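You operate a simulated robot arm through the tools that you are given. There is no shell and no other tool. Be economical: measure what you need, move in short steps, check, and stop when the job is done.

Carry out the task below with a simulated robot arm. There is one attempt and no reset: what you move stays moved.

## Task
Put the measuring cylinder labelled "A" from the top of the carton table on the top of the filling table and the measuring cylinder marked "C" on the top of the charging bench. Take the measuring cup on the top of the carton table and put it away on the top of the charging bench. Take the yellow tin and put it on top of the carton on the top of the carton table. Put the red tin on the shelf of the trough mixer. Take the green tin and put it on the inside of the white tray. Take the white ball and leave it on the top of the filling table. Shut the lab bench drawer. Shut the lab bench door. Fetch the small dish labelled "3" from the lid plate of the trough and set it on the ledge of the tipping table. Put the white mug on the lid plate of the trough away on the ledge of the wheeled frame. The order is free. Set down upright: measuring cylinder, yellow tin, red tin, green tin, white mug.
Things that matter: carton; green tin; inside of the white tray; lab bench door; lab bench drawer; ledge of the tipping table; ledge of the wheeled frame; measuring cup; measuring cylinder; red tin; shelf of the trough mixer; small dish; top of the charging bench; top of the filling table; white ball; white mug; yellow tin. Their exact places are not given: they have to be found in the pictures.

Only the result counts: the job must be done as asked and must still hold three seconds after the hand-in. Knocking over, shifting, dropping, spilling or breaking anything else fails it. A push-on lid holds only when it is set on centred and level and pressed home; a screw cap is set on level and turned clockwise until tight.

## Robot
A 7-joint arm with a two-finger parallel gripper on a trunk, on a base that drives. Base frame: it is fixed to the floor where the robot stands at the start and does not move with it; the origin is under the middle of the robot, x ahead of it, y to its left, z up. Units: m, degrees, N and s.
With the tool pointing down near the work surface it reaches from about 0.1 to 0.56 m from the robot's upright axis, wherever it stands. Its first joint turns from -115.0 to 115.0 degrees. Places, roughly: carton [0.5, 0.5, 0.75]; inside of the white tray (18x15 cm) [-0.96, 0.7, 0.82]; lab bench door [5, 4.1, 0.5]; lab bench drawer [4, 4.3, 0.7]; ledge of the tipping table (20x34 cm) [6.46, -3.42, 0.42]; ledge of the wheeled frame (17x84 cm) [0.06, -11.24, 0.98]; measuring cup [0.75, 0.5, 0.75]; measuring cylinder [0.5, 0, 0.75]; shelf of the trough mixer (18x50 cm) [-0.96, -3.26, 0.56]; small dish [5, -6.75, 0.5]; top of the charging bench [-1.2, -4.4, 0.8]; top of the filling table [-1.2, 0.2, 0.8]; white ball (5x5x5 cm) [1.1, 4.3, 0.8]; white mug (11x7x8 cm) [5.1, -6.7, 0.5]. Payload 3.91 kg.
Tool frame: the origin (TCP) lies between the finger pads and is the grasp point; the fingertips stand 0.03 m ahead of it; z points along the fingers, y is the line along which they close. Largest opening 0.11 m; finger width 0.02, thickness 0.01; the body of the gripper, 0.048 by 0.112 m, starts 0.055 m behind the TCP.
Orientation is that of the tool frame in the base frame, as a unit quaternion [x, y, z, w]. With the fingers straight down and closing along the base's y, the tool's x points along the base's -x, its y along +y and its z along -z.

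## Interface
- The arm moves only by the tool apply_moves. Its argument "steps" is a list that holds one entry, the list of rows, each a list of 7 numbers: the shift along the tool's x, y, z in m, then the turn, a rotation vector about the tool's x, y, z in degrees, then the finger opening in m, from 0 to 0.11. In form: [[[dx, dy, dz, wx, wy, wz, gripper], ...]]. A call has 1 to 12 rows; each row shifts and turns the commanded pose from where the row before left it, along the tool's axes as they then stand. Rows are played at 5 a second. More than 0.05 m and 8.6 degrees between two rows, or a gripper value outside its range, and nothing of the call is played. Where a pose cannot be reached the arm comes as near as it can. A force on the tool above 40 N (or 10 N above the force at the start of the call, whichever is more), or a blocked arm, ends the call early, and 0.2 s more pass. Each finger travels about 0.108 m/s and halts on what it meets, pressing with about 31 N; the grip force reading is that of the motor and also rises with nothing between the fingers. The clock runs only during rows and for 0.2 s after the last one: add rows that do not move to give the fingers time. It gives the time, the measured TCP pose, the force on the tool (base axes), the opening and the grip force at its end, in the units of the frame above (readings bear some noise), with the torque about the TCP (base axes, N m) and any sound that the robot's microphone picked up, and new pictures: "views" is both (left out), scene, wrist or none.
- Cameras (640 x 400 px; columns grow to the right, rows downward): "scene" is now at [-0.0044, 0.176, 1.7039]; the picture's right is [0.40, -0.92, 0.00], its down [-0.85, -0.37, -0.36] and it looks along [0.33, 0.14, -0.93] (base axes); focal length 214 px, centre (320, 200). "wrist" rides on the gripper at [0.072, 0.017, -0.103] in the tool frame; the picture's right is [-0.23, 0.97, 0.00], its down [-0.76, -0.18, -0.62] and it looks along [-0.61, -0.14, 0.78] (tool axes); focal length 222 px, centre (320, 200).
- lift_body(by): slides the trunk up (or, below 0, down) by that many m; the arm and the scene camera ride with it, the base frame stays. It gives what a move gives, with no picture.
- roll_base(legs): drives the robot by 1 to 6 legs, each [ahead, turn to the left] in m and degrees, along the robot's own axes; the way and the turn of a leg run together, so that a leg with both is an arc; at most 1.5 m and 180 degrees a leg. The arm and the cameras ride along, it lands a little off, and it stops where it bumps. It gives what a move gives, and a new picture of the scene camera.
- pan_tilt(pan, tilt): turns the head with the scene camera to pan (to the left, within 155 degrees either way) and tilt (down, from -29 to 69), counted from straight ahead of the robot. It gives what a move gives, and a new picture of the scene camera.
- probe_pixels(camera, pixels): for up to 12 pixels [column, row] of the newest picture of that camera ("zoom" is the newest enlarged one), the place [x, y, z] in the base frame of the surface seen there, good to about 0.003 m, but the place of the scene camera against the robot may be out by one fixed shift of up to 0.025 m in any direction. No time passes.
- enlarge(camera, box): a new picture of the part [left, top, right, bottom] of that camera's present view, enlarged. No time passes.
- finish_job(): hands the job in; it is judged then, once.

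Go step by step. Measure first, check grasps and placings, and put right what went wrong. The budget is 350 turns and 360 pictures, counting those below and the enlarged ones. Unless the task says otherwise, let go and move clear before handing in, and close with one line.

The tools are called after "Emit:" as name(argument=value, ...) on one line, values as JSON. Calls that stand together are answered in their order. apply_moves: Moves the arm, as the interface text tells. Its arguments: {"type":"object","properties":{"steps":{"type":"array","items":{"type":"array","items":{"type":"array","items":{"type":"number"}}}},"views":{"type":"string","enum":["both","scene","wrist","none"]}},"required":["steps"]} The other tools are called the same way: lift_body (by) slides the trunk up or down; roll_base (legs) drives the base; pan_tilt (pan, tilt) turns the head that bears the scene camera; probe_pixels (camera, pixels) gives the place of the surface under pixels of a picture; enlarge (camera, box) takes an enlarged picture of a part of a camera's view; finish_job () hands the job in.

At the start:

```text
t: 0.0
ee_pos: [-0.0966, 0.5336, 1.1099]
tool_rot: [0.0, 1.0, 0.0, 0.0]
force: [0.1, 0.3, 0.0]
torque: [-0.03, 0.0, 0.0]
gripper_width: 0.1098
grip_force: 0.1
trunk travel left (down, up): [-0.825, 0.165]
robot x, y, heading: [-0.0022, -0.0021, 0.1]
head pan, tilt: [23.6, 68.8]
```

scene: 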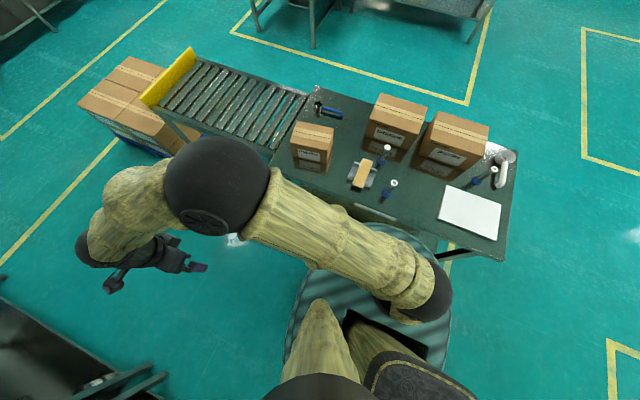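
wrist: 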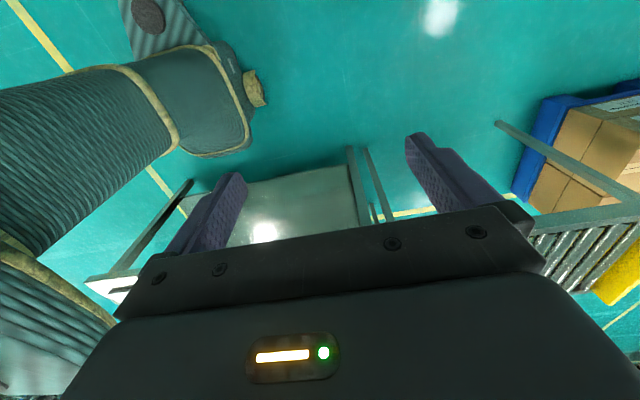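

The first picture shows the carton table with cartons and several small items around (385,150)-(500,180). I'll enlarge it to identify them.

Emit:
enlarge(camera="scene", box=[280, 80, 530, 236])

Emit:
probe_pixels(camera="scene", pixels=[[385, 150], [392, 185], [492, 170], [366, 166], [330, 110], [500, 175], [313, 130], [398, 100], [463, 120], [470, 212], [350, 215], [320, 92]])

```text
2.56 times, centred on (405, 158) of scene
```

zoom: 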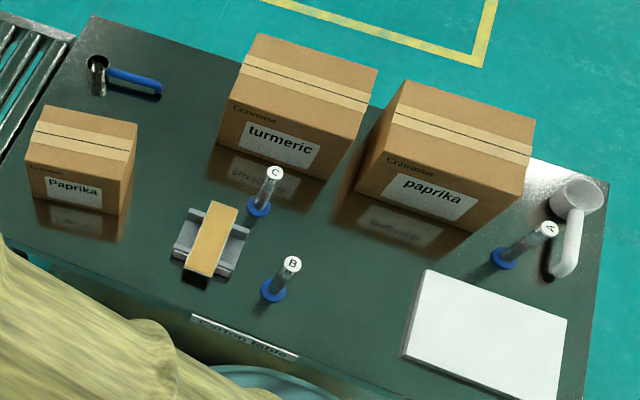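

```text
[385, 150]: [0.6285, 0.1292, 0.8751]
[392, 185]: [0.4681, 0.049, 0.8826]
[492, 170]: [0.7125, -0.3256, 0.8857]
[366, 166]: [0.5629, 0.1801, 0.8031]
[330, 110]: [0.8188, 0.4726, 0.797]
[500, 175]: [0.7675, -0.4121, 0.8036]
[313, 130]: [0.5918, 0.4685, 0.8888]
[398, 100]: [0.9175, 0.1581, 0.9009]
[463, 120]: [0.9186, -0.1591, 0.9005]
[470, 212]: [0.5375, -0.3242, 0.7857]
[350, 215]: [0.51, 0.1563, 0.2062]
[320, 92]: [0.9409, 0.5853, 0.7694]
```

The table holds cylinders A (zoom 550,230), B, C, a blue-handled cup (100,70) and the small carton "Paprika". I'll look around for tins and other furniture.

Emit:
pan_tilt(pan=0, tilt=15)

Emit:
pan_tilt(pan=90, tilt=25)

Emit:
pan_tilt(pan=150, tilt=30)

Emit:
pan_tilt(pan=-90, tilt=20)

Emit:
pan_tilt(pan=-150, tilt=30)

```text
t: 1.2
ee_pos: [-0.0954, 0.5343, 1.1097]
tool_rot: [0.001, 1.0, 0.001, 0.0]
force: [0.2, 0.9, 0.1]
torque: [-0.02, 0.01, -0.02]
gripper_width: 0.1099
grip_force: 0.0
trunk travel left (down, up): [-0.825, 0.165]
robot x, y, heading: [-0.0015, -0.0023, -0.2]
head pan, tilt: [0.0, 15.0]
```

scene: 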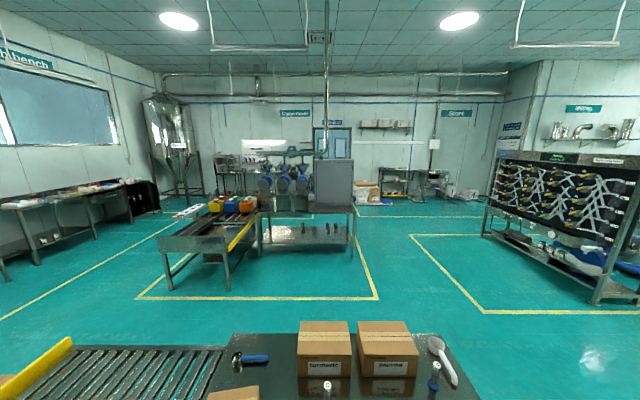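

```text
t: 2.9
ee_pos: [-0.0955, 0.5332, 1.1096]
tool_rot: [-0.001, 1.0, 0.0, 0.0]
force: [0.8, 0.4, 0.4]
torque: [-0.01, 0.01, 0.01]
gripper_width: 0.1097
grip_force: 0.0
trunk travel left (down, up): [-0.825, 0.165]
robot x, y, heading: [-0.0004, 0.0003, -0.3]
head pan, tilt: [90.0, 25.0]
```

scene: 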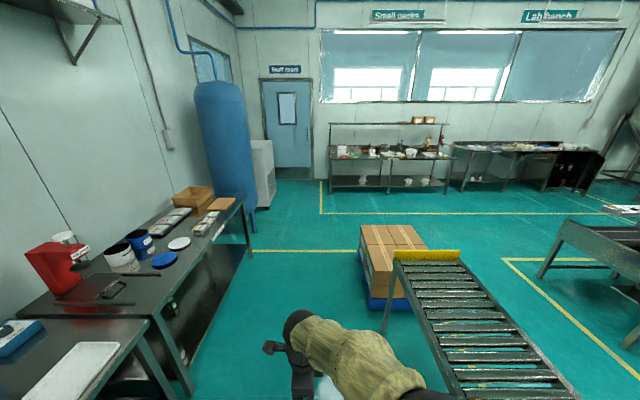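

```text
t: 4.2
ee_pos: [-0.0961, 0.5333, 1.1095]
tool_rot: [0.0, 1.0, 0.001, 0.0]
force: [0.4, 0.4, -0.2]
torque: [-0.03, -0.03, -0.01]
gripper_width: 0.11
grip_force: 0.0
trunk travel left (down, up): [-0.825, 0.165]
robot x, y, heading: [-0.0017, 0.002, 0.0]
head pan, tilt: [150.0, 30.0]
```

scene: 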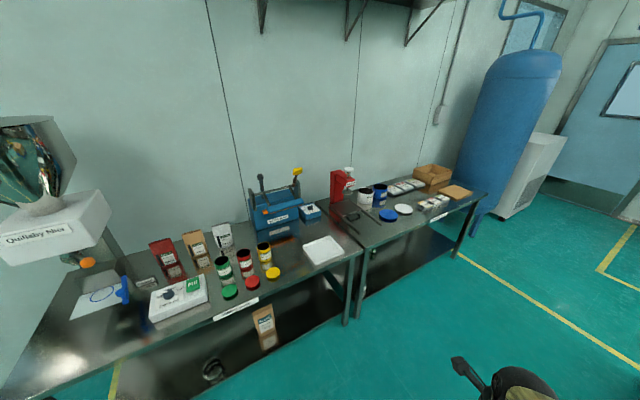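

```text
t: 7.6
ee_pos: [-0.0956, 0.5335, 1.1095]
tool_rot: [0.0, 1.0, 0.0, 0.0]
force: [-0.7, -0.1, 0.0]
torque: [-0.01, -0.01, -0.01]
gripper_width: 0.1102
grip_force: 0.1
trunk travel left (down, up): [-0.825, 0.165]
robot x, y, heading: [0.0018, 0.0022, 0.1]
head pan, tilt: [-90.0, 20.0]
```

scene: 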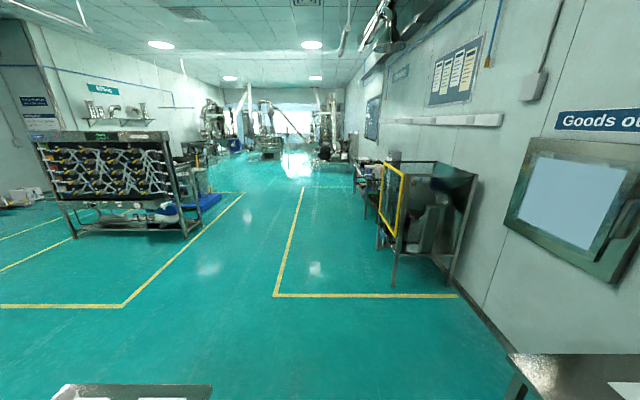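

```text
t: 8.9
ee_pos: [-0.096, 0.534, 1.1091]
tool_rot: [0.001, 1.0, 0.001, 0.0]
force: [-0.6, 0.0, 1.1]
torque: [0.04, 0.03, 0.0]
gripper_width: 0.1101
grip_force: 0.1
trunk travel left (down, up): [-0.825, 0.165]
robot x, y, heading: [0.0013, -0.001, -0.0]
head pan, tilt: [-150.0, 30.0]
```

scene: 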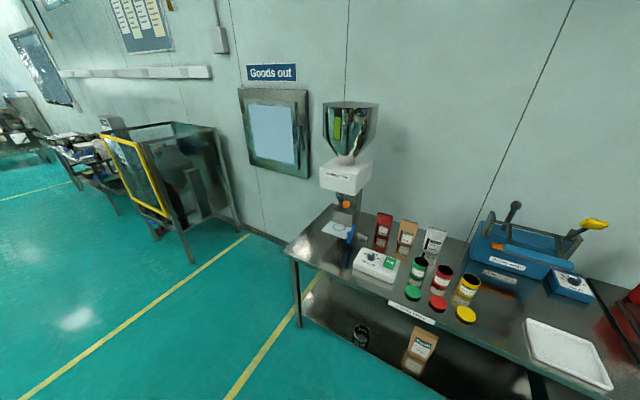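

The filling table lies behind with green, red, yellow tins at (420,268),(443,278),(467,288) and a white tray at (568,352). Enlarge and probe.

Emit:
enlarge(camera="scene", box=[320, 200, 640, 400])

Emit:
probe_pixels(camera="scene", pixels=[[419, 263], [443, 273], [467, 280], [412, 293], [438, 302], [465, 315], [568, 352], [600, 385], [530, 325], [290, 248], [340, 272], [500, 345]])

```text
2.00 times, centred on (480, 300) of scene
```

zoom: 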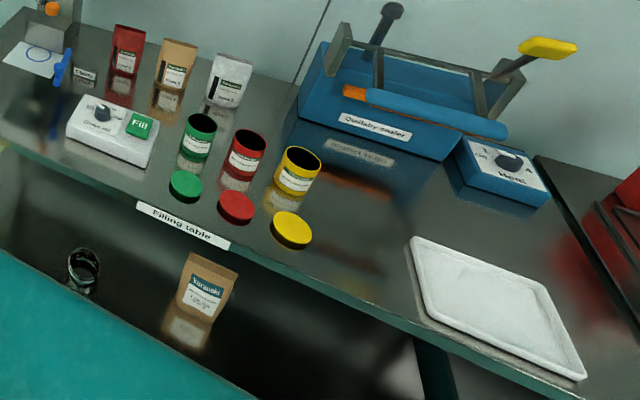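

```text
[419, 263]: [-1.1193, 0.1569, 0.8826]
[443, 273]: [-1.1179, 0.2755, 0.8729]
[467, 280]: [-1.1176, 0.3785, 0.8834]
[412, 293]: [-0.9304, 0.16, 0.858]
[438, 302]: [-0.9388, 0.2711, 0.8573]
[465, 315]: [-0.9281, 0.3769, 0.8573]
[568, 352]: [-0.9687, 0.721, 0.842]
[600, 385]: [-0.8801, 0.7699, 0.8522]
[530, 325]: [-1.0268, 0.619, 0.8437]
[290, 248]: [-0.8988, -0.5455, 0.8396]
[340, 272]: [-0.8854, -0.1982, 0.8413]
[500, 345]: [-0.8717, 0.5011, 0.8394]
```

Tins and tray are located on the filling table (z≈0.84). Now I look down in front to see the base vs. the carton table edge.

Emit:
pan_tilt(pan=0, tilt=69)

```text
t: 11.2
ee_pos: [-0.0961, 0.5334, 1.1085]
tool_rot: [0.001, 1.0, 0.001, 0.0]
force: [0.5, 0.5, 0.5]
torque: [-0.01, -0.01, -0.02]
gripper_width: 0.1101
grip_force: 0.1
trunk travel left (down, up): [-0.825, 0.165]
robot x, y, heading: [0.0029, -0.0015, -0.1]
head pan, tilt: [0.0, 68.8]
```

scene: 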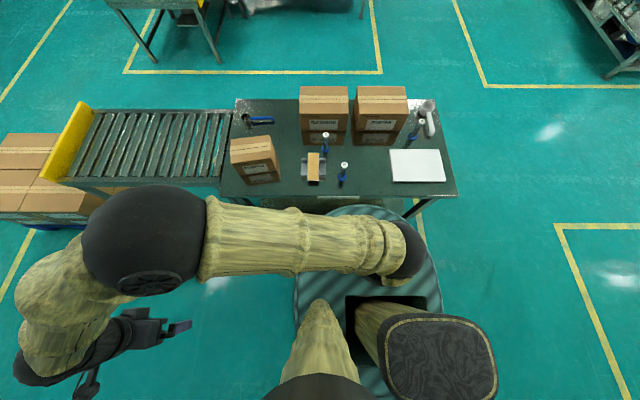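

Emit:
probe_pixels(camera="scene", pixels=[[350, 206], [305, 240], [430, 300], [400, 215], [225, 195], [455, 195], [240, 100], [435, 103], [340, 196], [420, 135], [421, 122], [330, 212]])

Emit:
enlarge(camera="scene", box=[220, 80, 476, 240])

```text
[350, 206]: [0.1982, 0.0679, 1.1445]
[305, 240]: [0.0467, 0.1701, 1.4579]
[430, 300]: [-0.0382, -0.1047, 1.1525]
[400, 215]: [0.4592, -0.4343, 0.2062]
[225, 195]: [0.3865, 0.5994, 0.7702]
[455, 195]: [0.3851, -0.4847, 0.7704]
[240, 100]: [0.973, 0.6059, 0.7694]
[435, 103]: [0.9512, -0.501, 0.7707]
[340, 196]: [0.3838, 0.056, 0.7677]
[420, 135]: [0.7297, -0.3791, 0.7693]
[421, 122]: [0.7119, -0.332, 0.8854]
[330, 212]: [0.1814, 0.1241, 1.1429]
```

```text
2.50 times, centred on (348, 160) of scene
```

zoom: 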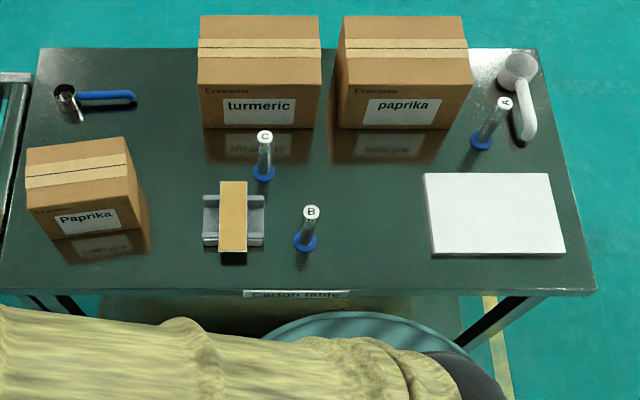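

A (0.71,-0.33) is best reached from the table's right side (y<-0.49). I'll drive around the corner, keeping heading 0 so the arm on the left faces it.

Emit:
roll_base(legs=[[0, -90], [0.95, 0], [0, 90], [0.75, 0]])

Emit:
pan_tilt(pan=90, tilt=60)

```text
t: 32.3
ee_pos: [0.6607, -0.3942, 1.109]
tool_rot: [-0.013, 1.0, 0.0, 0.0]
force: [0.1, 0.6, -0.3]
torque: [0.03, 0.02, -0.03]
gripper_width: 0.1102
grip_force: 0.0
trunk travel left (down, up): [-0.825, 0.165]
robot x, y, heading: [0.774, -0.9235, 1.4]
head pan, tilt: [0.0, 68.8]
```

scene: 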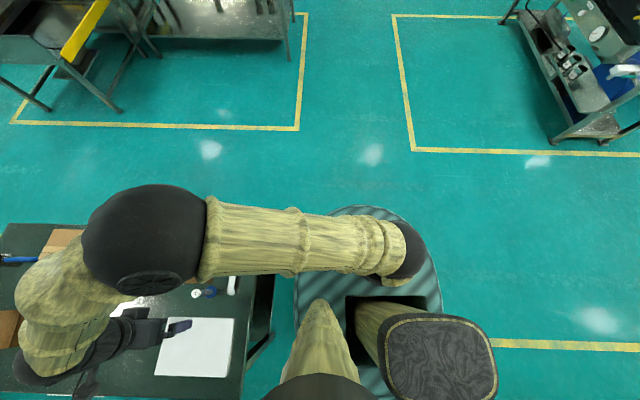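

```text
t: 34.0
ee_pos: [0.661, -0.3938, 1.1087]
tool_rot: [-0.012, 1.0, -0.001, 0.0]
force: [-0.5, 0.3, 0.6]
torque: [-0.03, 0.0, -0.02]
gripper_width: 0.1104
grip_force: 0.2
trunk travel left (down, up): [-0.825, 0.165]
robot x, y, heading: [0.771, -0.9257, 1.4]
head pan, tilt: [90.0, 60.0]
```

scene: 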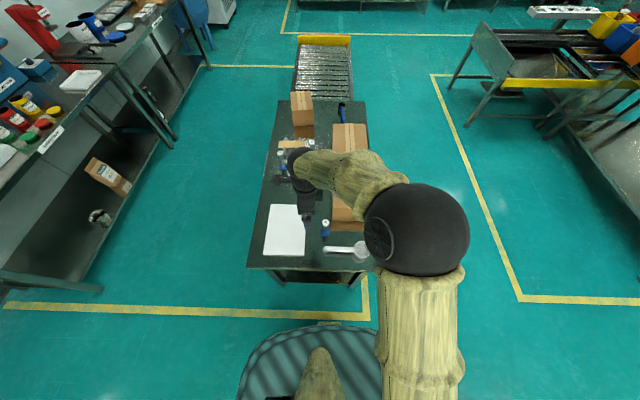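

A sits near scene (325,228), with the white scoop beside it. I'll rotate the tool -90° about its z so the fingers close along x, and check the wrist view.

Emit:
apply_moves(steps=[[[0, 0, 0, 0, 0, -8.3, 0.11], [0, 0, 0, 0, 0, -8.3, 0.11], [0, 0, 0, 0, 0, -8.3, 0.11], [0, 0, 0, 0, 0, -8.3, 0.11], [0, 0, 0, 0, 0, -8.3, 0.11], [0, 0, 0, 0, 0, -8.3, 0.11], [0, 0, 0, 0, 0, -8.3, 0.11], [0, 0, 0, 0, 0, -8.3, 0.11], [0, 0, 0, 0, 0, -8.3, 0.11], [0, 0, 0, 0, 0, -8.3, 0.11], [0, 0, 0, 0, 0, -8.3, 0.11], [0, 0, 0, 0, 0, 0, 0.11]]], views="wrist")

```text
t: 36.6
ee_pos: [0.6595, -0.393, 1.11]
tool_rot: [0.725, -0.689, 0.0, 0.0]
force: [0.6, -0.7, 0.0]
torque: [-0.03, 0.03, -0.03]
gripper_width: 0.1098
grip_force: 0.0
trunk travel left (down, up): [-0.825, 0.165]
robot x, y, heading: [0.7705, -0.9263, 1.6]
head pan, tilt: [90.0, 60.0]
```

wrist: 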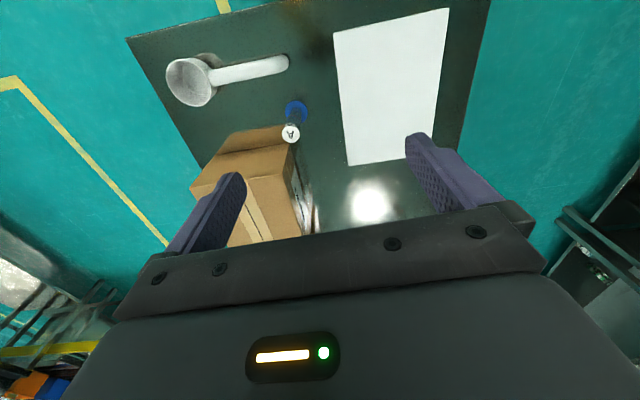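

Wrist picture shows A's top at (291,134) and foot at (296,108). Probe both cameras to find the scene offset.

Emit:
probe_pixels(camera="wrist", pixels=[[291, 134], [296, 105], [289, 107], [250, 70], [285, 62], [350, 100], [395, 100], [260, 190]])

Emit:
probe_pixels(camera="scene", pixels=[[325, 222], [325, 234], [324, 228], [288, 230], [348, 250], [350, 200]])

Emit:
enlarge(camera="wrist", box=[220, 40, 380, 140])

```text
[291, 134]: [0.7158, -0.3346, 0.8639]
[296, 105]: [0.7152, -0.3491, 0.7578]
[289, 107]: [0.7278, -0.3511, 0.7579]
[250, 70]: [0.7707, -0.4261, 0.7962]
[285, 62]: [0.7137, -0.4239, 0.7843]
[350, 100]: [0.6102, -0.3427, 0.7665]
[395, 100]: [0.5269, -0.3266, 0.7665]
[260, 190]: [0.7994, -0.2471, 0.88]
```

```text
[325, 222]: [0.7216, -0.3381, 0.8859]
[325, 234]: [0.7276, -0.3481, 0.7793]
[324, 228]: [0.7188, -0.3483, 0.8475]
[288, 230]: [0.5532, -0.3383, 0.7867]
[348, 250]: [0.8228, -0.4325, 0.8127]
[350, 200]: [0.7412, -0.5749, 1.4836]
```

```text
4.00 times, centred on (300, 90) of wrist
```

zoom: 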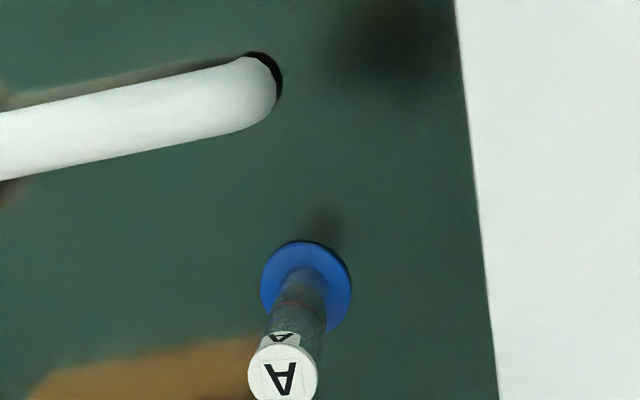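

Scene z reads ~0.02 high versus wrist; A's axis ≈ (0.716,-0.340), top z 0.864, table 0.755. Move over it and partway down.

Emit:
apply_moves(steps=[[[-0.025, -0.03, 0, 0, 0, 0, 0.07], [-0.025, -0.029, 0, 0, 0, 0, 0.07], [0, 0, 0.045, 0, 0, 0, 0.07], [0, 0, 0.045, 0, 0, 0, 0.07], [0, 0, 0.045, 0, 0, 0, 0.07], [0, 0, 0.035, 0, 0, 0, 0.07], [0, 0, 0, 0, 0, 0, 0.07]]], views="wrist")

```text
t: 38.2
ee_pos: [0.7166, -0.342, 0.9378]
tool_rot: [0.725, -0.689, -0.001, 0.0]
force: [0.5, 0.6, -1.0]
torque: [-0.01, -0.04, -0.01]
gripper_width: 0.0703
grip_force: 0.1
trunk travel left (down, up): [-0.825, 0.165]
robot x, y, heading: [0.7667, -0.9255, 1.4]
head pan, tilt: [90.0, 60.0]
```

wrist: 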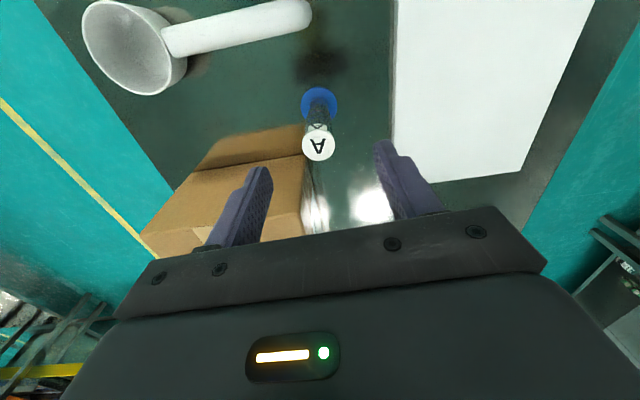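

Emit:
probe_pixels(camera="wrist", pixels=[[318, 147], [318, 104], [316, 110], [303, 128], [304, 155], [195, 168], [260, 30]])

```text
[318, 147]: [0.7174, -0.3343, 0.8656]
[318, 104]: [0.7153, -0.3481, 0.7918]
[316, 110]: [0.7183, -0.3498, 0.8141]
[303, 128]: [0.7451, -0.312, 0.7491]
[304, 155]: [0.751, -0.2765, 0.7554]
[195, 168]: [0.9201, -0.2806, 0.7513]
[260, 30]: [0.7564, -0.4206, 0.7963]
```

Aligned: A's tube axis ≈(0.717,-0.339) and carton edge is at y≥-0.28. Descend and close.

Emit:
apply_moves(steps=[[[-0.002, 0, 0.04, 0, 0, 0, 0.07], [0, 0, 0.04, 0, 0, 0, 0.07], [0, 0, 0.033, 0, 0, 0, 0.07], [0, 0, 0, 0, 0, 0, 0.05], [0, 0, 0, 0, 0, 0, 0.03], [0, 0, 0, 0, 0, 0, 0.01], [0, 0, 0, 0, 0, 0, 0.005], [0, 0, 0, 0, 0, 0, 0.005], [0, 0, 0, 0, 0, 0, 0.005]]], views="wrist")

```text
t: 40.2
ee_pos: [0.718, -0.3401, 0.8257]
tool_rot: [0.724, -0.69, 0.0, 0.0]
force: [-0.7, -0.1, -0.1]
torque: [-0.02, 0.0, 0.0]
gripper_width: 0.0267
grip_force: 31.1
trunk travel left (down, up): [-0.825, 0.165]
robot x, y, heading: [0.7736, -0.9226, 1.5]
head pan, tilt: [90.0, 60.0]
```

wrist: 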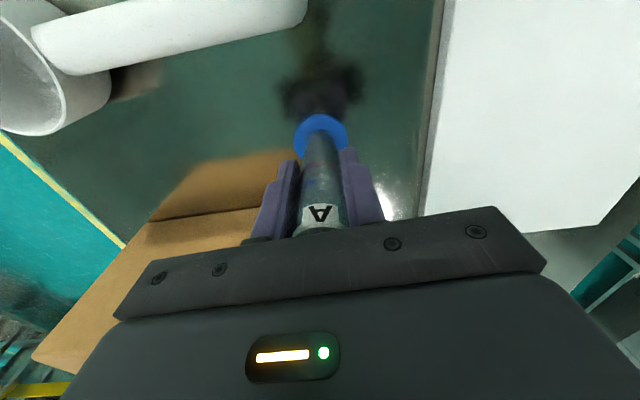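

A is gripped (0.0267 m wide, 31 N). Lift it clear.

Emit:
apply_moves(steps=[[[0, 0, -0.03, 0, 0, 0, 0.005], [0, 0, -0.045, 0, 0, 0, 0.005], [0, 0, -0.045, 0, 0, 0, 0.005], [0, 0, -0.045, 0, 0, 0, 0.005], [0, 0, -0.045, 0, 0, 0, 0.005], [0, 0, -0.03, 0, 0, 0, 0.005], [0, 0, 0, 0, 0, 0, 0.005]]], views="none")

Emit:
roll_base(legs=[[-0.89, 0], [0, 88.5], [0.86, 0], [0.35, 45], [0.35, -45]])

```text
t: 41.8
ee_pos: [0.7152, -0.3377, 1.0652]
tool_rot: [0.724, -0.69, 0.0, 0.0]
force: [-0.1, -0.2, -2.1]
torque: [-0.01, 0.0, 0.01]
gripper_width: 0.0266
grip_force: 31.1
trunk travel left (down, up): [-0.825, 0.165]
robot x, y, heading: [0.7691, -0.9215, 1.5]
head pan, tilt: [90.0, 60.0]
```

```text
t: 63.5
ee_pos: [-0.9539, 0.5136, 1.0663]
tool_rot: [1.0, 0.009, 0.0, 0.0]
force: [0.3, 0.6, -1.9]
torque: [0.0, 0.01, -0.03]
gripper_width: 0.0265
grip_force: 30.6
trunk travel left (down, up): [-0.825, 0.165]
robot x, y, heading: [-0.3663, 0.551, 89.7]
head pan, tilt: [90.0, 60.0]
```

scene: 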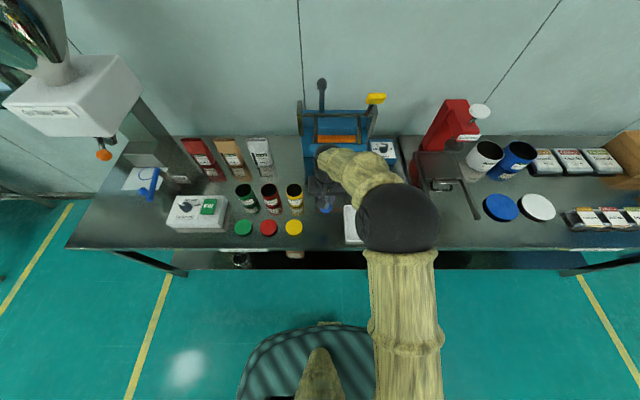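

The tool with A is over the free area between tins and tray. Check with the wrist camera.

Emit:
apply_moves(steps=[[[0, 0, 0.05, 0, 0, 0, 0.005], [0, 0, 0.03, 0, 0, 0, 0.005]]], views="wrist")

```text
t: 64.1
ee_pos: [-0.9543, 0.5118, 0.9833]
tool_rot: [1.0, 0.009, -0.001, 0.0]
force: [-0.4, -0.2, -0.8]
torque: [0.02, -0.01, -0.03]
gripper_width: 0.0266
grip_force: 30.9
trunk travel left (down, up): [-0.825, 0.165]
robot x, y, heading: [-0.3662, 0.5515, 89.7]
head pan, tilt: [90.0, 60.0]
```

wrist: 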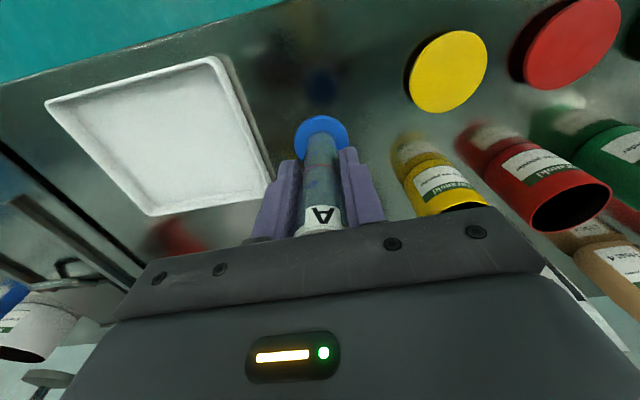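

Emit:
probe_pixels(camera="wrist", pixels=[[320, 80], [448, 72], [440, 190], [464, 207], [570, 45], [540, 180], [120, 150], [48, 104], [210, 60], [272, 180], [570, 205], [400, 120]])

```text
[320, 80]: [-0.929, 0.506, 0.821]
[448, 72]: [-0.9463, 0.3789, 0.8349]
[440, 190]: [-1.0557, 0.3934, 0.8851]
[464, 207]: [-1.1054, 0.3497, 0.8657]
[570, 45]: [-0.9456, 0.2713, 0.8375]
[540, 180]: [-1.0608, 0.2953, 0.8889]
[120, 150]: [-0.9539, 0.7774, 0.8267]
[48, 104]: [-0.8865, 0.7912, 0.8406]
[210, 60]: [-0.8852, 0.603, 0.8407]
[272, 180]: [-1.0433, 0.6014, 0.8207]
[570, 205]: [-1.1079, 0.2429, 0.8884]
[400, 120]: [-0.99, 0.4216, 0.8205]
```

Table z≈0.8205 and the spot is clear. Lower A to just above contact, then in small steps.

Emit:
apply_moves(steps=[[[0, 0, 0.04, 0, 0, 0, 0.005], [0, 0, 0.035, 0, 0, 0, 0.005], [0, 0, 0.005, 0, 0, 0, 0.005], [0, 0, 0.004, 0, 0, 0, 0.005], [0, 0, 0, 0, 0, 0, 0.005]]], views="wrist")

```text
t: 65.3
ee_pos: [-0.9559, 0.5126, 0.8999]
tool_rot: [1.0, 0.008, -0.001, 0.0]
force: [0.9, 0.1, -1.4]
torque: [0.0, -0.05, 0.02]
gripper_width: 0.0265
grip_force: 30.6
trunk travel left (down, up): [-0.825, 0.165]
robot x, y, heading: [-0.3662, 0.5459, 89.8]
head pan, tilt: [90.0, 60.0]
```

wrist: 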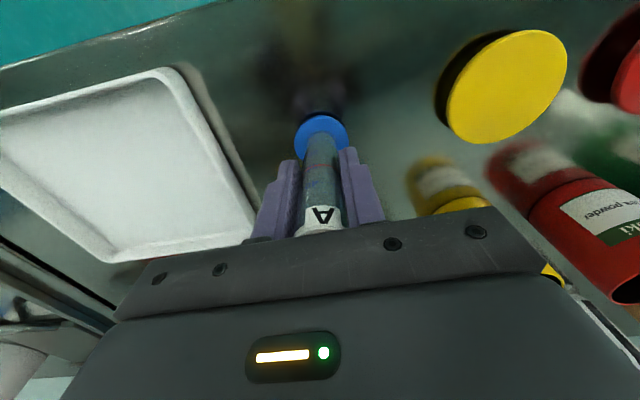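

No contact yet; continue down in small steps.

Emit:
apply_moves(steps=[[[0, 0, 0.003, 0, 0, 0, 0.005], [0, 0, 0, 0, 0, 0, 0.005]]], views="none")

Emit:
apply_moves(steps=[[[0, 0, 0.003, 0, 0, 0, 0.005], [0, 0, 0, 0, 0, 0, 0.005]]], views="none")

```text
t: 65.9
ee_pos: [-0.9555, 0.5134, 0.8971]
tool_rot: [1.0, 0.009, 0.0, 0.0]
force: [-0.6, -0.2, -1.9]
torque: [0.0, -0.03, -0.01]
gripper_width: 0.0267
grip_force: 31.2
trunk travel left (down, up): [-0.825, 0.165]
robot x, y, heading: [-0.367, 0.5507, 89.9]
head pan, tilt: [90.0, 60.0]
```

```text
t: 66.5
ee_pos: [-0.9542, 0.5127, 0.8956]
tool_rot: [1.0, 0.009, -0.001, 0.0]
force: [0.5, 1.1, 5.8]
torque: [0.0, -0.03, -0.01]
gripper_width: 0.0265
grip_force: 30.9
trunk travel left (down, up): [-0.825, 0.165]
robot x, y, heading: [-0.3705, 0.5483, 89.9]
head pan, tilt: [90.0, 60.0]
```

Contact (5.8 N up). Release and rise.

Emit:
apply_moves(steps=[[[0, 0, 0, 0, 0, 0, 0.03], [0, 0, 0, 0, 0, 0, 0.05], [0, 0, 0, 0, 0, 0, 0.06], [0, 0, -0.04, 0, 0, 0, 0.06], [0, 0, -0.045, 0, 0, 0, 0.06], [0, 0, -0.045, 0, 0, 0, 0.09], [0, 0, -0.045, 0, 0, 0, 0.11], [0, 0, 0, 0, 0, 0, 0.11]]], views="wrist")

```text
t: 68.3
ee_pos: [-0.9558, 0.5112, 1.0697]
tool_rot: [1.0, 0.008, -0.001, 0.0]
force: [-0.6, -0.4, 0.5]
torque: [0.02, 0.01, 0.0]
gripper_width: 0.1099
grip_force: 0.0
trunk travel left (down, up): [-0.825, 0.165]
robot x, y, heading: [-0.3649, 0.5517, 89.9]
head pan, tilt: [90.0, 60.0]
```

wrist: 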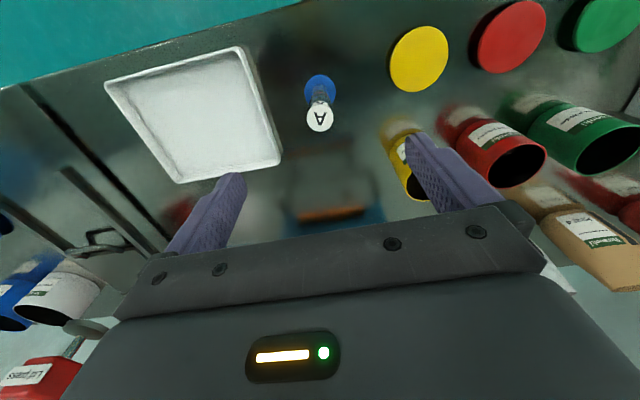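

A stands upright at (318,100). Now probe the tins' rims.

Emit:
probe_pixels(camera="wrist", pixels=[[483, 147], [546, 160], [515, 187], [520, 146], [607, 122], [630, 127], [590, 173], [610, 150], [420, 190], [395, 160], [520, 130], [600, 100]])

Emit:
enlarge(camera="wrist", box=[380, 60, 640, 222])

```text
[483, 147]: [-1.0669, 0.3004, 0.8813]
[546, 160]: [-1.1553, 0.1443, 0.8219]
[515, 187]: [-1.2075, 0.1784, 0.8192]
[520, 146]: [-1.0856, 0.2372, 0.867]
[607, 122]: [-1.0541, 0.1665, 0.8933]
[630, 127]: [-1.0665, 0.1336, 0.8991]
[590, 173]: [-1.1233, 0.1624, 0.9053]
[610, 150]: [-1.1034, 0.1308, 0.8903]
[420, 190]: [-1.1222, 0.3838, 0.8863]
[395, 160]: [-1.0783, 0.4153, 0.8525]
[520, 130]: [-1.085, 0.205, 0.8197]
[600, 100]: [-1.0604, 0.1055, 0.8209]
```

```text
2.46 times, centred on (510, 141) of wrist
```

zoom: 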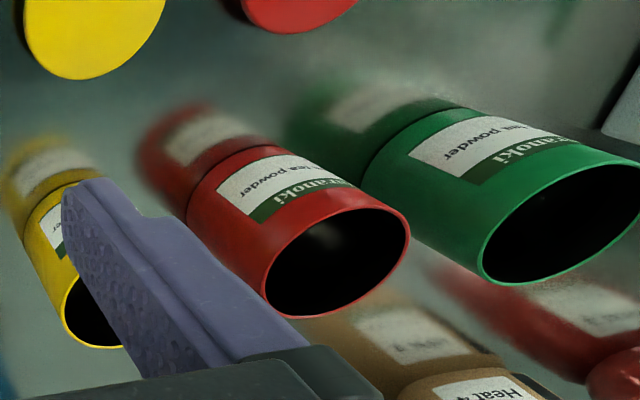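

Emit:
probe_pixels(camera="zoom", pixels=[[330, 212], [265, 285], [408, 235], [290, 315], [400, 262], [545, 182], [484, 255], [500, 281], [590, 265], [64, 320], [75, 340], [70, 295]])

```text
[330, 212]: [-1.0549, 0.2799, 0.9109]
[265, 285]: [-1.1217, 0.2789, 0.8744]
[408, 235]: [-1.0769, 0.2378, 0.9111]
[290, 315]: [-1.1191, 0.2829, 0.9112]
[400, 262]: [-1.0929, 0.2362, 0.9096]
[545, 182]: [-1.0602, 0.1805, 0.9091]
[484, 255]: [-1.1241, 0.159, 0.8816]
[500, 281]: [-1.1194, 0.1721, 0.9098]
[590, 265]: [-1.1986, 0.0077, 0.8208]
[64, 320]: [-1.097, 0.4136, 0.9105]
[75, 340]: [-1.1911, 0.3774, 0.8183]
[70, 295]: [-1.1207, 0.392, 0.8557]
```

Rims are at z≈0.911, tins ~0.068 m wide: green ≈(-1.088,0.161), red ≈(-1.087,0.270), yellow ≈(-1.088,0.379). I need to be closer and further back; retract the arm and S-curve backward.

Emit:
apply_moves(steps=[[[0.04, 0, -0.02, 0, 0, 0, 0.1], [0.04, 0, -0.02, 0, 0, 0, 0.1], [0.04, 0, -0.02, 0, 0, 0, 0.1], [0.04, 0, 0, 0, 0, 0, 0.1]]], views="none")

Emit:
roll_base(legs=[[-0.2, -40], [-0.2, 40]])

```text
t: 69.3
ee_pos: [-0.7926, 0.516, 1.1292]
tool_rot: [1.0, 0.008, 0.0, 0.001]
force: [-0.8, -0.6, 0.5]
torque: [0.0, -0.01, 0.02]
gripper_width: 0.1
grip_force: 0.0
trunk travel left (down, up): [-0.825, 0.165]
robot x, y, heading: [-0.3667, 0.5473, 90.0]
head pan, tilt: [90.0, 60.0]
```

```text
t: 74.9
ee_pos: [-0.9293, 0.1501, 1.13]
tool_rot: [1.0, 0.008, 0.0, 0.0]
force: [0.7, 0.2, -0.4]
torque: [0.02, 0.01, -0.01]
gripper_width: 0.0999
grip_force: 0.1
trunk travel left (down, up): [-0.825, 0.165]
robot x, y, heading: [-0.503, 0.1778, 89.9]
head pan, tilt: [90.0, 60.0]
```

scene: 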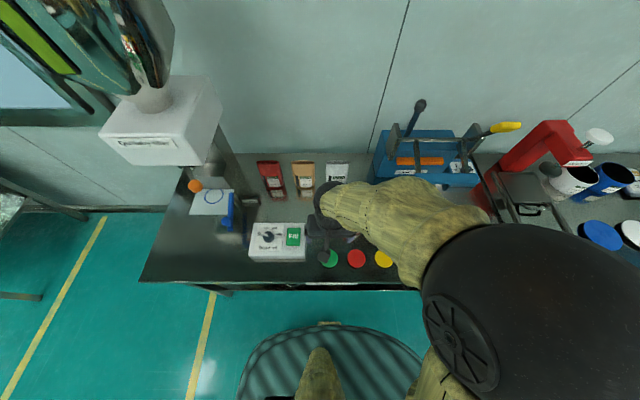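

Robot at (-0.503,0.178). Move the tool over the green tin.

Emit:
apply_moves(steps=[[[-0.04, -0.003, 0.02, 0, 0, 0, 0.1], [-0.04, -0.003, 0.02, 0, 0, 0, 0.1], [-0.04, -0.003, 0.02, 0, 0, 0, 0.1], [-0.039, -0.002, 0.02, 0, 0, 0, 0.1], [0, 0, 0.03, 0, 0, 0, 0.1], [0, 0, 0, 0, 0, 0, 0.1]]], views="wrist")

```text
t: 76.3
ee_pos: [-1.0895, 0.1589, 1.0211]
tool_rot: [1.0, 0.009, 0.0, 0.0]
force: [-0.1, -0.1, -0.5]
torque: [0.0, 0.02, 0.0]
gripper_width: 0.1004
grip_force: 0.1
trunk travel left (down, up): [-0.825, 0.165]
robot x, y, heading: [-0.5028, 0.1805, 89.6]
head pan, tilt: [90.0, 60.0]
```

wrist: 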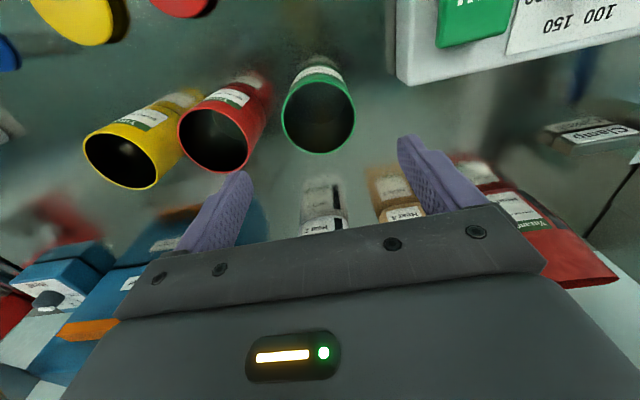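

Emit:
probe_pixels(camera="wrist", pixels=[[283, 115], [354, 115], [320, 152], [319, 80], [181, 132], [248, 145], [218, 172], [86, 152], [135, 189], [400, 205], [325, 215], [205, 105]])

```text
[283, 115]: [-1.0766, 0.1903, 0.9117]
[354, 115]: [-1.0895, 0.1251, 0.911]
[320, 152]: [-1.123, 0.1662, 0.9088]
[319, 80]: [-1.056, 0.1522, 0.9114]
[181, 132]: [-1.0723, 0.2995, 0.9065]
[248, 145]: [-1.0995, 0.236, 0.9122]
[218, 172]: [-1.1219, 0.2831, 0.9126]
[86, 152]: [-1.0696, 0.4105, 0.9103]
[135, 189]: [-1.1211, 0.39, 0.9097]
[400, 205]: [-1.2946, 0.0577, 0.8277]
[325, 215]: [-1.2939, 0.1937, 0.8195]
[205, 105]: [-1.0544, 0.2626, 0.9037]
```

Green tin centre (-1.0895,0.159), right below the tool. Descend and grip at z 0.88.

Emit:
apply_moves(steps=[[[0, 0, 0.04, 0, 0, 0, 0.092], [0, 0, 0.04, 0, 0, 0, 0.092], [0, 0, 0.04, 0, 0, 0, 0.092], [0, 0, 0.02, 0, 0, 0, 0.092], [0, 0, 0, 0, 0, 0, 0.08], [0, 0, 0, 0, 0, 0, 0.06], [0, 0, 0, 0, 0, 0, 0.05], [0, 0, 0, 0, 0, 0, 0.05], [0, 0, 0, 0, 0, 0, 0.05]]], views="wrist")

```text
t: 78.3
ee_pos: [-1.0878, 0.1584, 0.8791]
tool_rot: [1.0, 0.008, 0.0, 0.0]
force: [0.0, -0.7, 0.5]
torque: [-0.03, 0.01, -0.02]
gripper_width: 0.0711
grip_force: 31.2
trunk travel left (down, up): [-0.825, 0.165]
robot x, y, heading: [-0.5009, 0.1828, 89.9]
head pan, tilt: [90.0, 60.0]
```

wrist: 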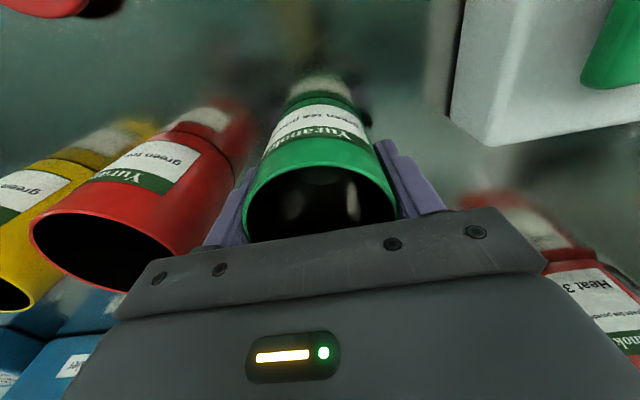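

Green tin gripped (0.071 m). Lift, retract to x≈-0.965, and drive ahead along the table to the tray.

Emit:
apply_moves(steps=[[[0, 0, -0.03, 0, 0, 0, 0.05], [0, 0, -0.045, 0, 0, 0, 0.05], [0, 0, -0.045, 0, 0, 0, 0.05], [0, 0, -0.045, 0, 0, 0, 0.05], [0, 0, -0.03, 0, 0, 0, 0.05], [0.04, 0, 0, 0, 0, 0, 0.05], [0.04, 0, 0, 0, 0, 0, 0.05], [0.042, 0, 0, 0, 0, 0, 0.05]]], views="none")

Emit:
probe_pixels(camera="scene", pixels=[[505, 127], [420, 105], [430, 160], [595, 137]])

Emit:
roll_base(legs=[[0.54, 0]])

```text
t: 80.1
ee_pos: [-0.9648, 0.1603, 1.0733]
tool_rot: [1.0, 0.007, -0.001, 0.0]
force: [0.5, -0.2, -0.8]
torque: [-0.01, 0.0, 0.01]
gripper_width: 0.0714
grip_force: 30.9
trunk travel left (down, up): [-0.825, 0.165]
robot x, y, heading: [-0.5048, 0.1824, 89.8]
head pan, tilt: [90.0, 60.0]
```

```text
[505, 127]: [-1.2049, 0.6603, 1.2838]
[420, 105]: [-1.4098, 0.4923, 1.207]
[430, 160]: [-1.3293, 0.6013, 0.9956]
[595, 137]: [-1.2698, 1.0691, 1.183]
```

```text
t: 83.7
ee_pos: [-0.9672, 0.6926, 1.0738]
tool_rot: [1.0, 0.011, 0.0, 0.0]
force: [0.8, -0.4, -0.9]
torque: [-0.01, 0.02, -0.02]
gripper_width: 0.0714
grip_force: 31.2
trunk travel left (down, up): [-0.825, 0.165]
robot x, y, heading: [-0.5031, 0.7163, 90.1]
head pan, tilt: [90.0, 60.0]
```

scene: 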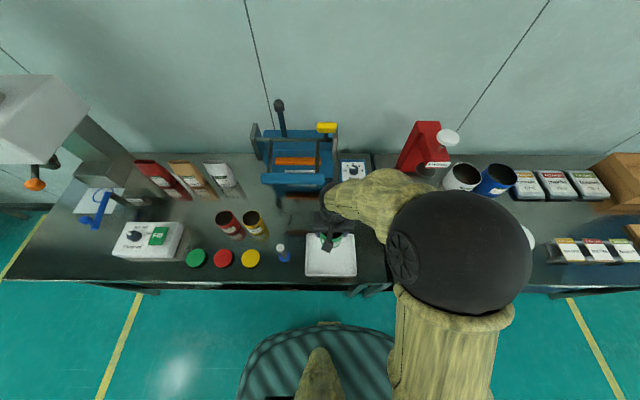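

Over the tray (330,260). Lower toward contact at TCP ≈0.886.

Emit:
apply_moves(steps=[[[0, -0.006, 0.045, 0, 0, 0, 0.05], [0, 0, 0.045, 0, 0, 0, 0.05], [0, 0, 0.045, 0, 0, 0, 0.05], [0, 0, 0.04, 0, 0, 0, 0.05], [0, 0, 0.005, 0, 0, 0, 0.05], [0, 0, 0, 0, 0, 0, 0.05]]], views="wrist")

```text
t: 85.1
ee_pos: [-0.9695, 0.6975, 0.8925]
tool_rot: [1.0, 0.012, -0.001, 0.001]
force: [-0.2, 0.1, -0.5]
torque: [-0.03, -0.01, 0.03]
gripper_width: 0.0716
grip_force: 31.1
trunk travel left (down, up): [-0.825, 0.165]
robot x, y, heading: [-0.5065, 0.7191, 90.3]
head pan, tilt: [90.0, 60.0]
```

wrist: 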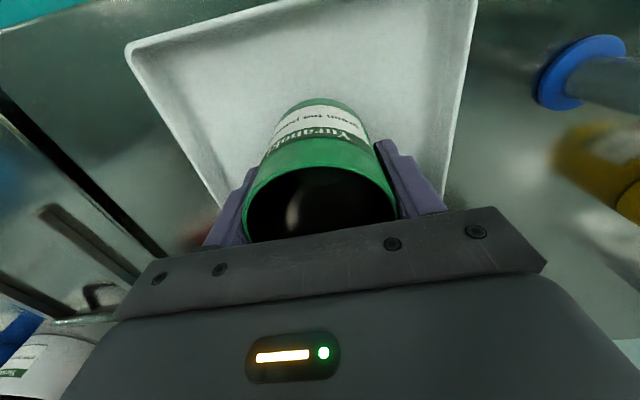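

Emit:
apply_moves(steps=[[[0.007, 0, 0.003, 0, 0, 0, 0.05], [0, 0, 0.002, 0, 0, 0, 0.05], [0, 0, 0, 0, 0, 0, 0.05]]], views="none")

Emit:
apply_moves(steps=[[[0, 0, 0.003, 0, 0, 0, 0.05], [0, 0, 0, 0, 0, 0, 0.05]]], views="none")

```text
t: 85.9
ee_pos: [-0.9611, 0.698, 0.888]
tool_rot: [1.0, 0.012, -0.001, 0.001]
force: [0.6, 0.7, -0.6]
torque: [-0.03, -0.02, -0.02]
gripper_width: 0.0715
grip_force: 30.7
trunk travel left (down, up): [-0.825, 0.165]
robot x, y, heading: [-0.5066, 0.7212, 90.4]
head pan, tilt: [90.0, 60.0]
```

```text
t: 86.5
ee_pos: [-0.9616, 0.6983, 0.8849]
tool_rot: [1.0, 0.012, 0.0, 0.0]
force: [0.2, 0.0, 0.6]
torque: [0.03, 0.03, -0.02]
gripper_width: 0.0712
grip_force: 30.8
trunk travel left (down, up): [-0.825, 0.165]
robot x, y, heading: [-0.5023, 0.7187, 90.3]
head pan, tilt: [90.0, 60.0]
```

Emit:
apply_moves(steps=[[[0, 0, 0.002, 0, 0, 0, 0.05], [0, 0, 0, 0, 0, 0, 0.05]]], views="none")

```text
t: 87.1
ee_pos: [-0.9614, 0.6989, 0.883]
tool_rot: [1.0, 0.012, -0.001, 0.0]
force: [0.7, -0.8, 2.9]
torque: [-0.11, -0.02, -0.02]
gripper_width: 0.0715
grip_force: 30.9
trunk travel left (down, up): [-0.825, 0.165]
robot x, y, heading: [-0.5016, 0.7223, 90.3]
head pan, tilt: [90.0, 60.0]
```

Contact. Release and rise, then check.

Emit:
apply_moves(steps=[[[0, 0, 0, 0, 0, 0, 0.08], [0, 0, 0, 0, 0, 0, 0.095], [0, 0, 0, 0, 0, 0, 0.1], [0, 0, -0.04, 0, 0, 0, 0.1], [0, 0, -0.045, 0, 0, 0, 0.1], [0, 0, -0.045, 0, 0, 0, 0.1], [0, 0, -0.045, 0, 0, 0, 0.1], [0, 0, -0.02, 0, 0, 0, 0.1]]], views="wrist")

```text
t: 88.9
ee_pos: [-0.961, 0.7008, 1.0805]
tool_rot: [1.0, 0.013, 0.0, 0.0]
force: [0.0, 0.1, 0.2]
torque: [0.0, 0.01, -0.04]
gripper_width: 0.1
grip_force: 0.1
trunk travel left (down, up): [-0.825, 0.165]
robot x, y, heading: [-0.503, 0.7205, 90.2]
head pan, tilt: [90.0, 60.0]
```

wrist: 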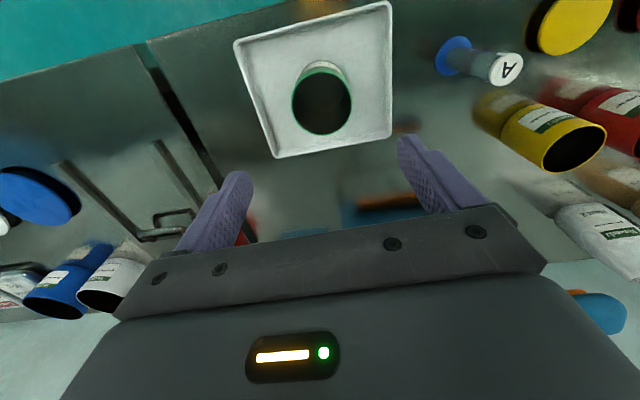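

Green tin stands in the tray (321,98). Back up 0.32 m for the yellow tin.

Emit:
roll_base(legs=[[-0.32, 0]])

Emit:
apply_moves(steps=[[[-0.042, 0, 0, 0, 0, 0, 0.1], [-0.042, 0, 0, 0, 0, 0, 0.1], [-0.042, 0, 0, 0, 0, 0, 0.1], [0, 0, 0.03, 0, 0, 0, 0.1], [0, 0, 0.03, 0, 0, 0, 0.1], [0, 0, 0, 0, 0, 0, 0.1]]], views="wrist")

```text
t: 91.3
ee_pos: [-0.9577, 0.3776, 1.0804]
tool_rot: [1.0, 0.015, -0.001, -0.001]
force: [-0.1, 0.2, 0.1]
torque: [0.01, -0.01, -0.02]
gripper_width: 0.0997
grip_force: 0.0
trunk travel left (down, up): [-0.825, 0.165]
robot x, y, heading: [-0.4997, 0.399, 90.5]
head pan, tilt: [90.0, 60.0]
```

scene: 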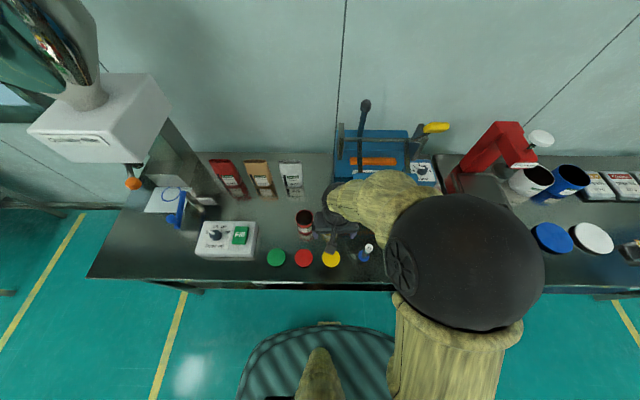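

```text
t: 92.7
ee_pos: [-1.0839, 0.3746, 1.0213]
tool_rot: [1.0, 0.014, -0.001, 0.0]
force: [-0.8, -0.6, 0.0]
torque: [0.0, 0.01, -0.02]
gripper_width: 0.0999
grip_force: 0.0
trunk travel left (down, up): [-0.825, 0.165]
robot x, y, heading: [-0.4998, 0.3976, 90.8]
head pan, tilt: [90.0, 60.0]
```

wrist: 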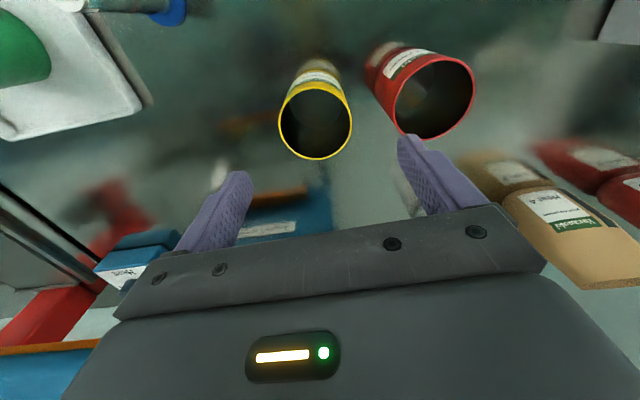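

Emit:
probe_pixels(camera="wrist", pixels=[[280, 118], [350, 120], [316, 158], [316, 85], [395, 95], [180, 290], [305, 190]])

```text
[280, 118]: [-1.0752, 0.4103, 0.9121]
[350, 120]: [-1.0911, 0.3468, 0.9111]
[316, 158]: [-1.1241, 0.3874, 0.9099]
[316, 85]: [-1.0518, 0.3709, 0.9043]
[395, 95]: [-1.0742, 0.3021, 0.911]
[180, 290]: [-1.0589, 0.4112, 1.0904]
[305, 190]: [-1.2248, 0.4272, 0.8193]
```

Yellow centre ≈(-1.0885,0.379). Correct, descend, grip.

Emit:
apply_moves(steps=[[[-0.005, -0.004, 0.04, 0, 0, 0, 0.092], [0, 0, 0.04, 0, 0, 0, 0.092], [0, 0, 0.04, 0, 0, 0, 0.092], [0, 0, 0.021, 0, 0, 0, 0.092], [0, 0, 0, 0, 0, 0, 0.08], [0, 0, 0, 0, 0, 0, 0.06], [0, 0, 0, 0, 0, 0, 0.05], [0, 0, 0, 0, 0, 0, 0.05], [0, 0, 0, 0, 0, 0, 0.05]]], views="wrist")

```text
t: 94.7
ee_pos: [-1.0896, 0.3766, 0.8815]
tool_rot: [1.0, 0.016, 0.0, 0.0]
force: [0.0, -0.7, -0.2]
torque: [0.0, -0.05, -0.04]
gripper_width: 0.0712
grip_force: 31.2
trunk travel left (down, up): [-0.825, 0.165]
robot x, y, heading: [-0.5, 0.4007, 90.5]
head pan, tilt: [90.0, 60.0]
```

wrist: 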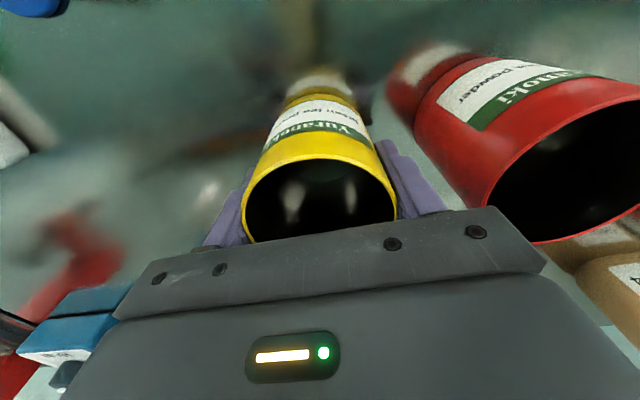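

Yellow gripped. Lift, retract, then drive round so the arm faces the small carton.

Emit:
apply_moves(steps=[[[0, 0, -0.03, 0, 0, 0, 0.05], [0, 0, -0.045, 0, 0, 0, 0.05], [0, 0, -0.045, 0, 0, 0, 0.05], [0, 0, -0.045, 0, 0, 0, 0.05], [0, 0, -0.035, 0, 0, 0, 0.05], [0.04, 0, 0, 0, 0, 0, 0.05], [0.04, 0, 0, 0, 0, 0, 0.05], [0.042, 0, 0, 0, 0, 0, 0.05], [0.03, 0, 0, 0, 0, 0, 0.05]]], views="none")

Emit:
roll_base(legs=[[0, -85], [0.53, 0], [0, -95.5]])

```text
t: 96.7
ee_pos: [-0.9368, 0.3843, 1.08]
tool_rot: [1.0, 0.015, -0.001, 0.0]
force: [-0.1, 0.1, -0.5]
torque: [0.01, 0.02, -0.02]
gripper_width: 0.0714
grip_force: 31.5
trunk travel left (down, up): [-0.825, 0.165]
robot x, y, heading: [-0.5012, 0.4009, 90.9]
head pan, tilt: [90.0, 60.0]
```

```text
t: 99.7
ee_pos: [-0.8693, 0.6334, 1.0781]
tool_rot: [0.961, -0.277, -0.001, 0.0]
force: [0.8, 0.4, -0.1]
torque: [-0.04, 0.02, -0.02]
gripper_width: 0.0715
grip_force: 31.4
trunk travel left (down, up): [-0.825, 0.165]
robot x, y, heading: [-0.4987, 0.4001, 61.0]
head pan, tilt: [90.0, 60.0]
stopped in leg 1: the robot was blocked; the commanded pose is now the measured one
```

scene: 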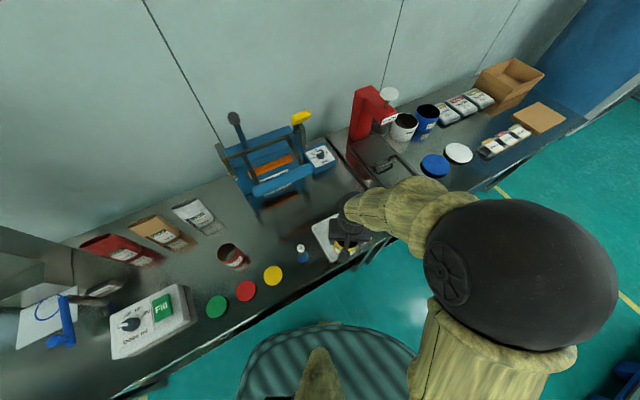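

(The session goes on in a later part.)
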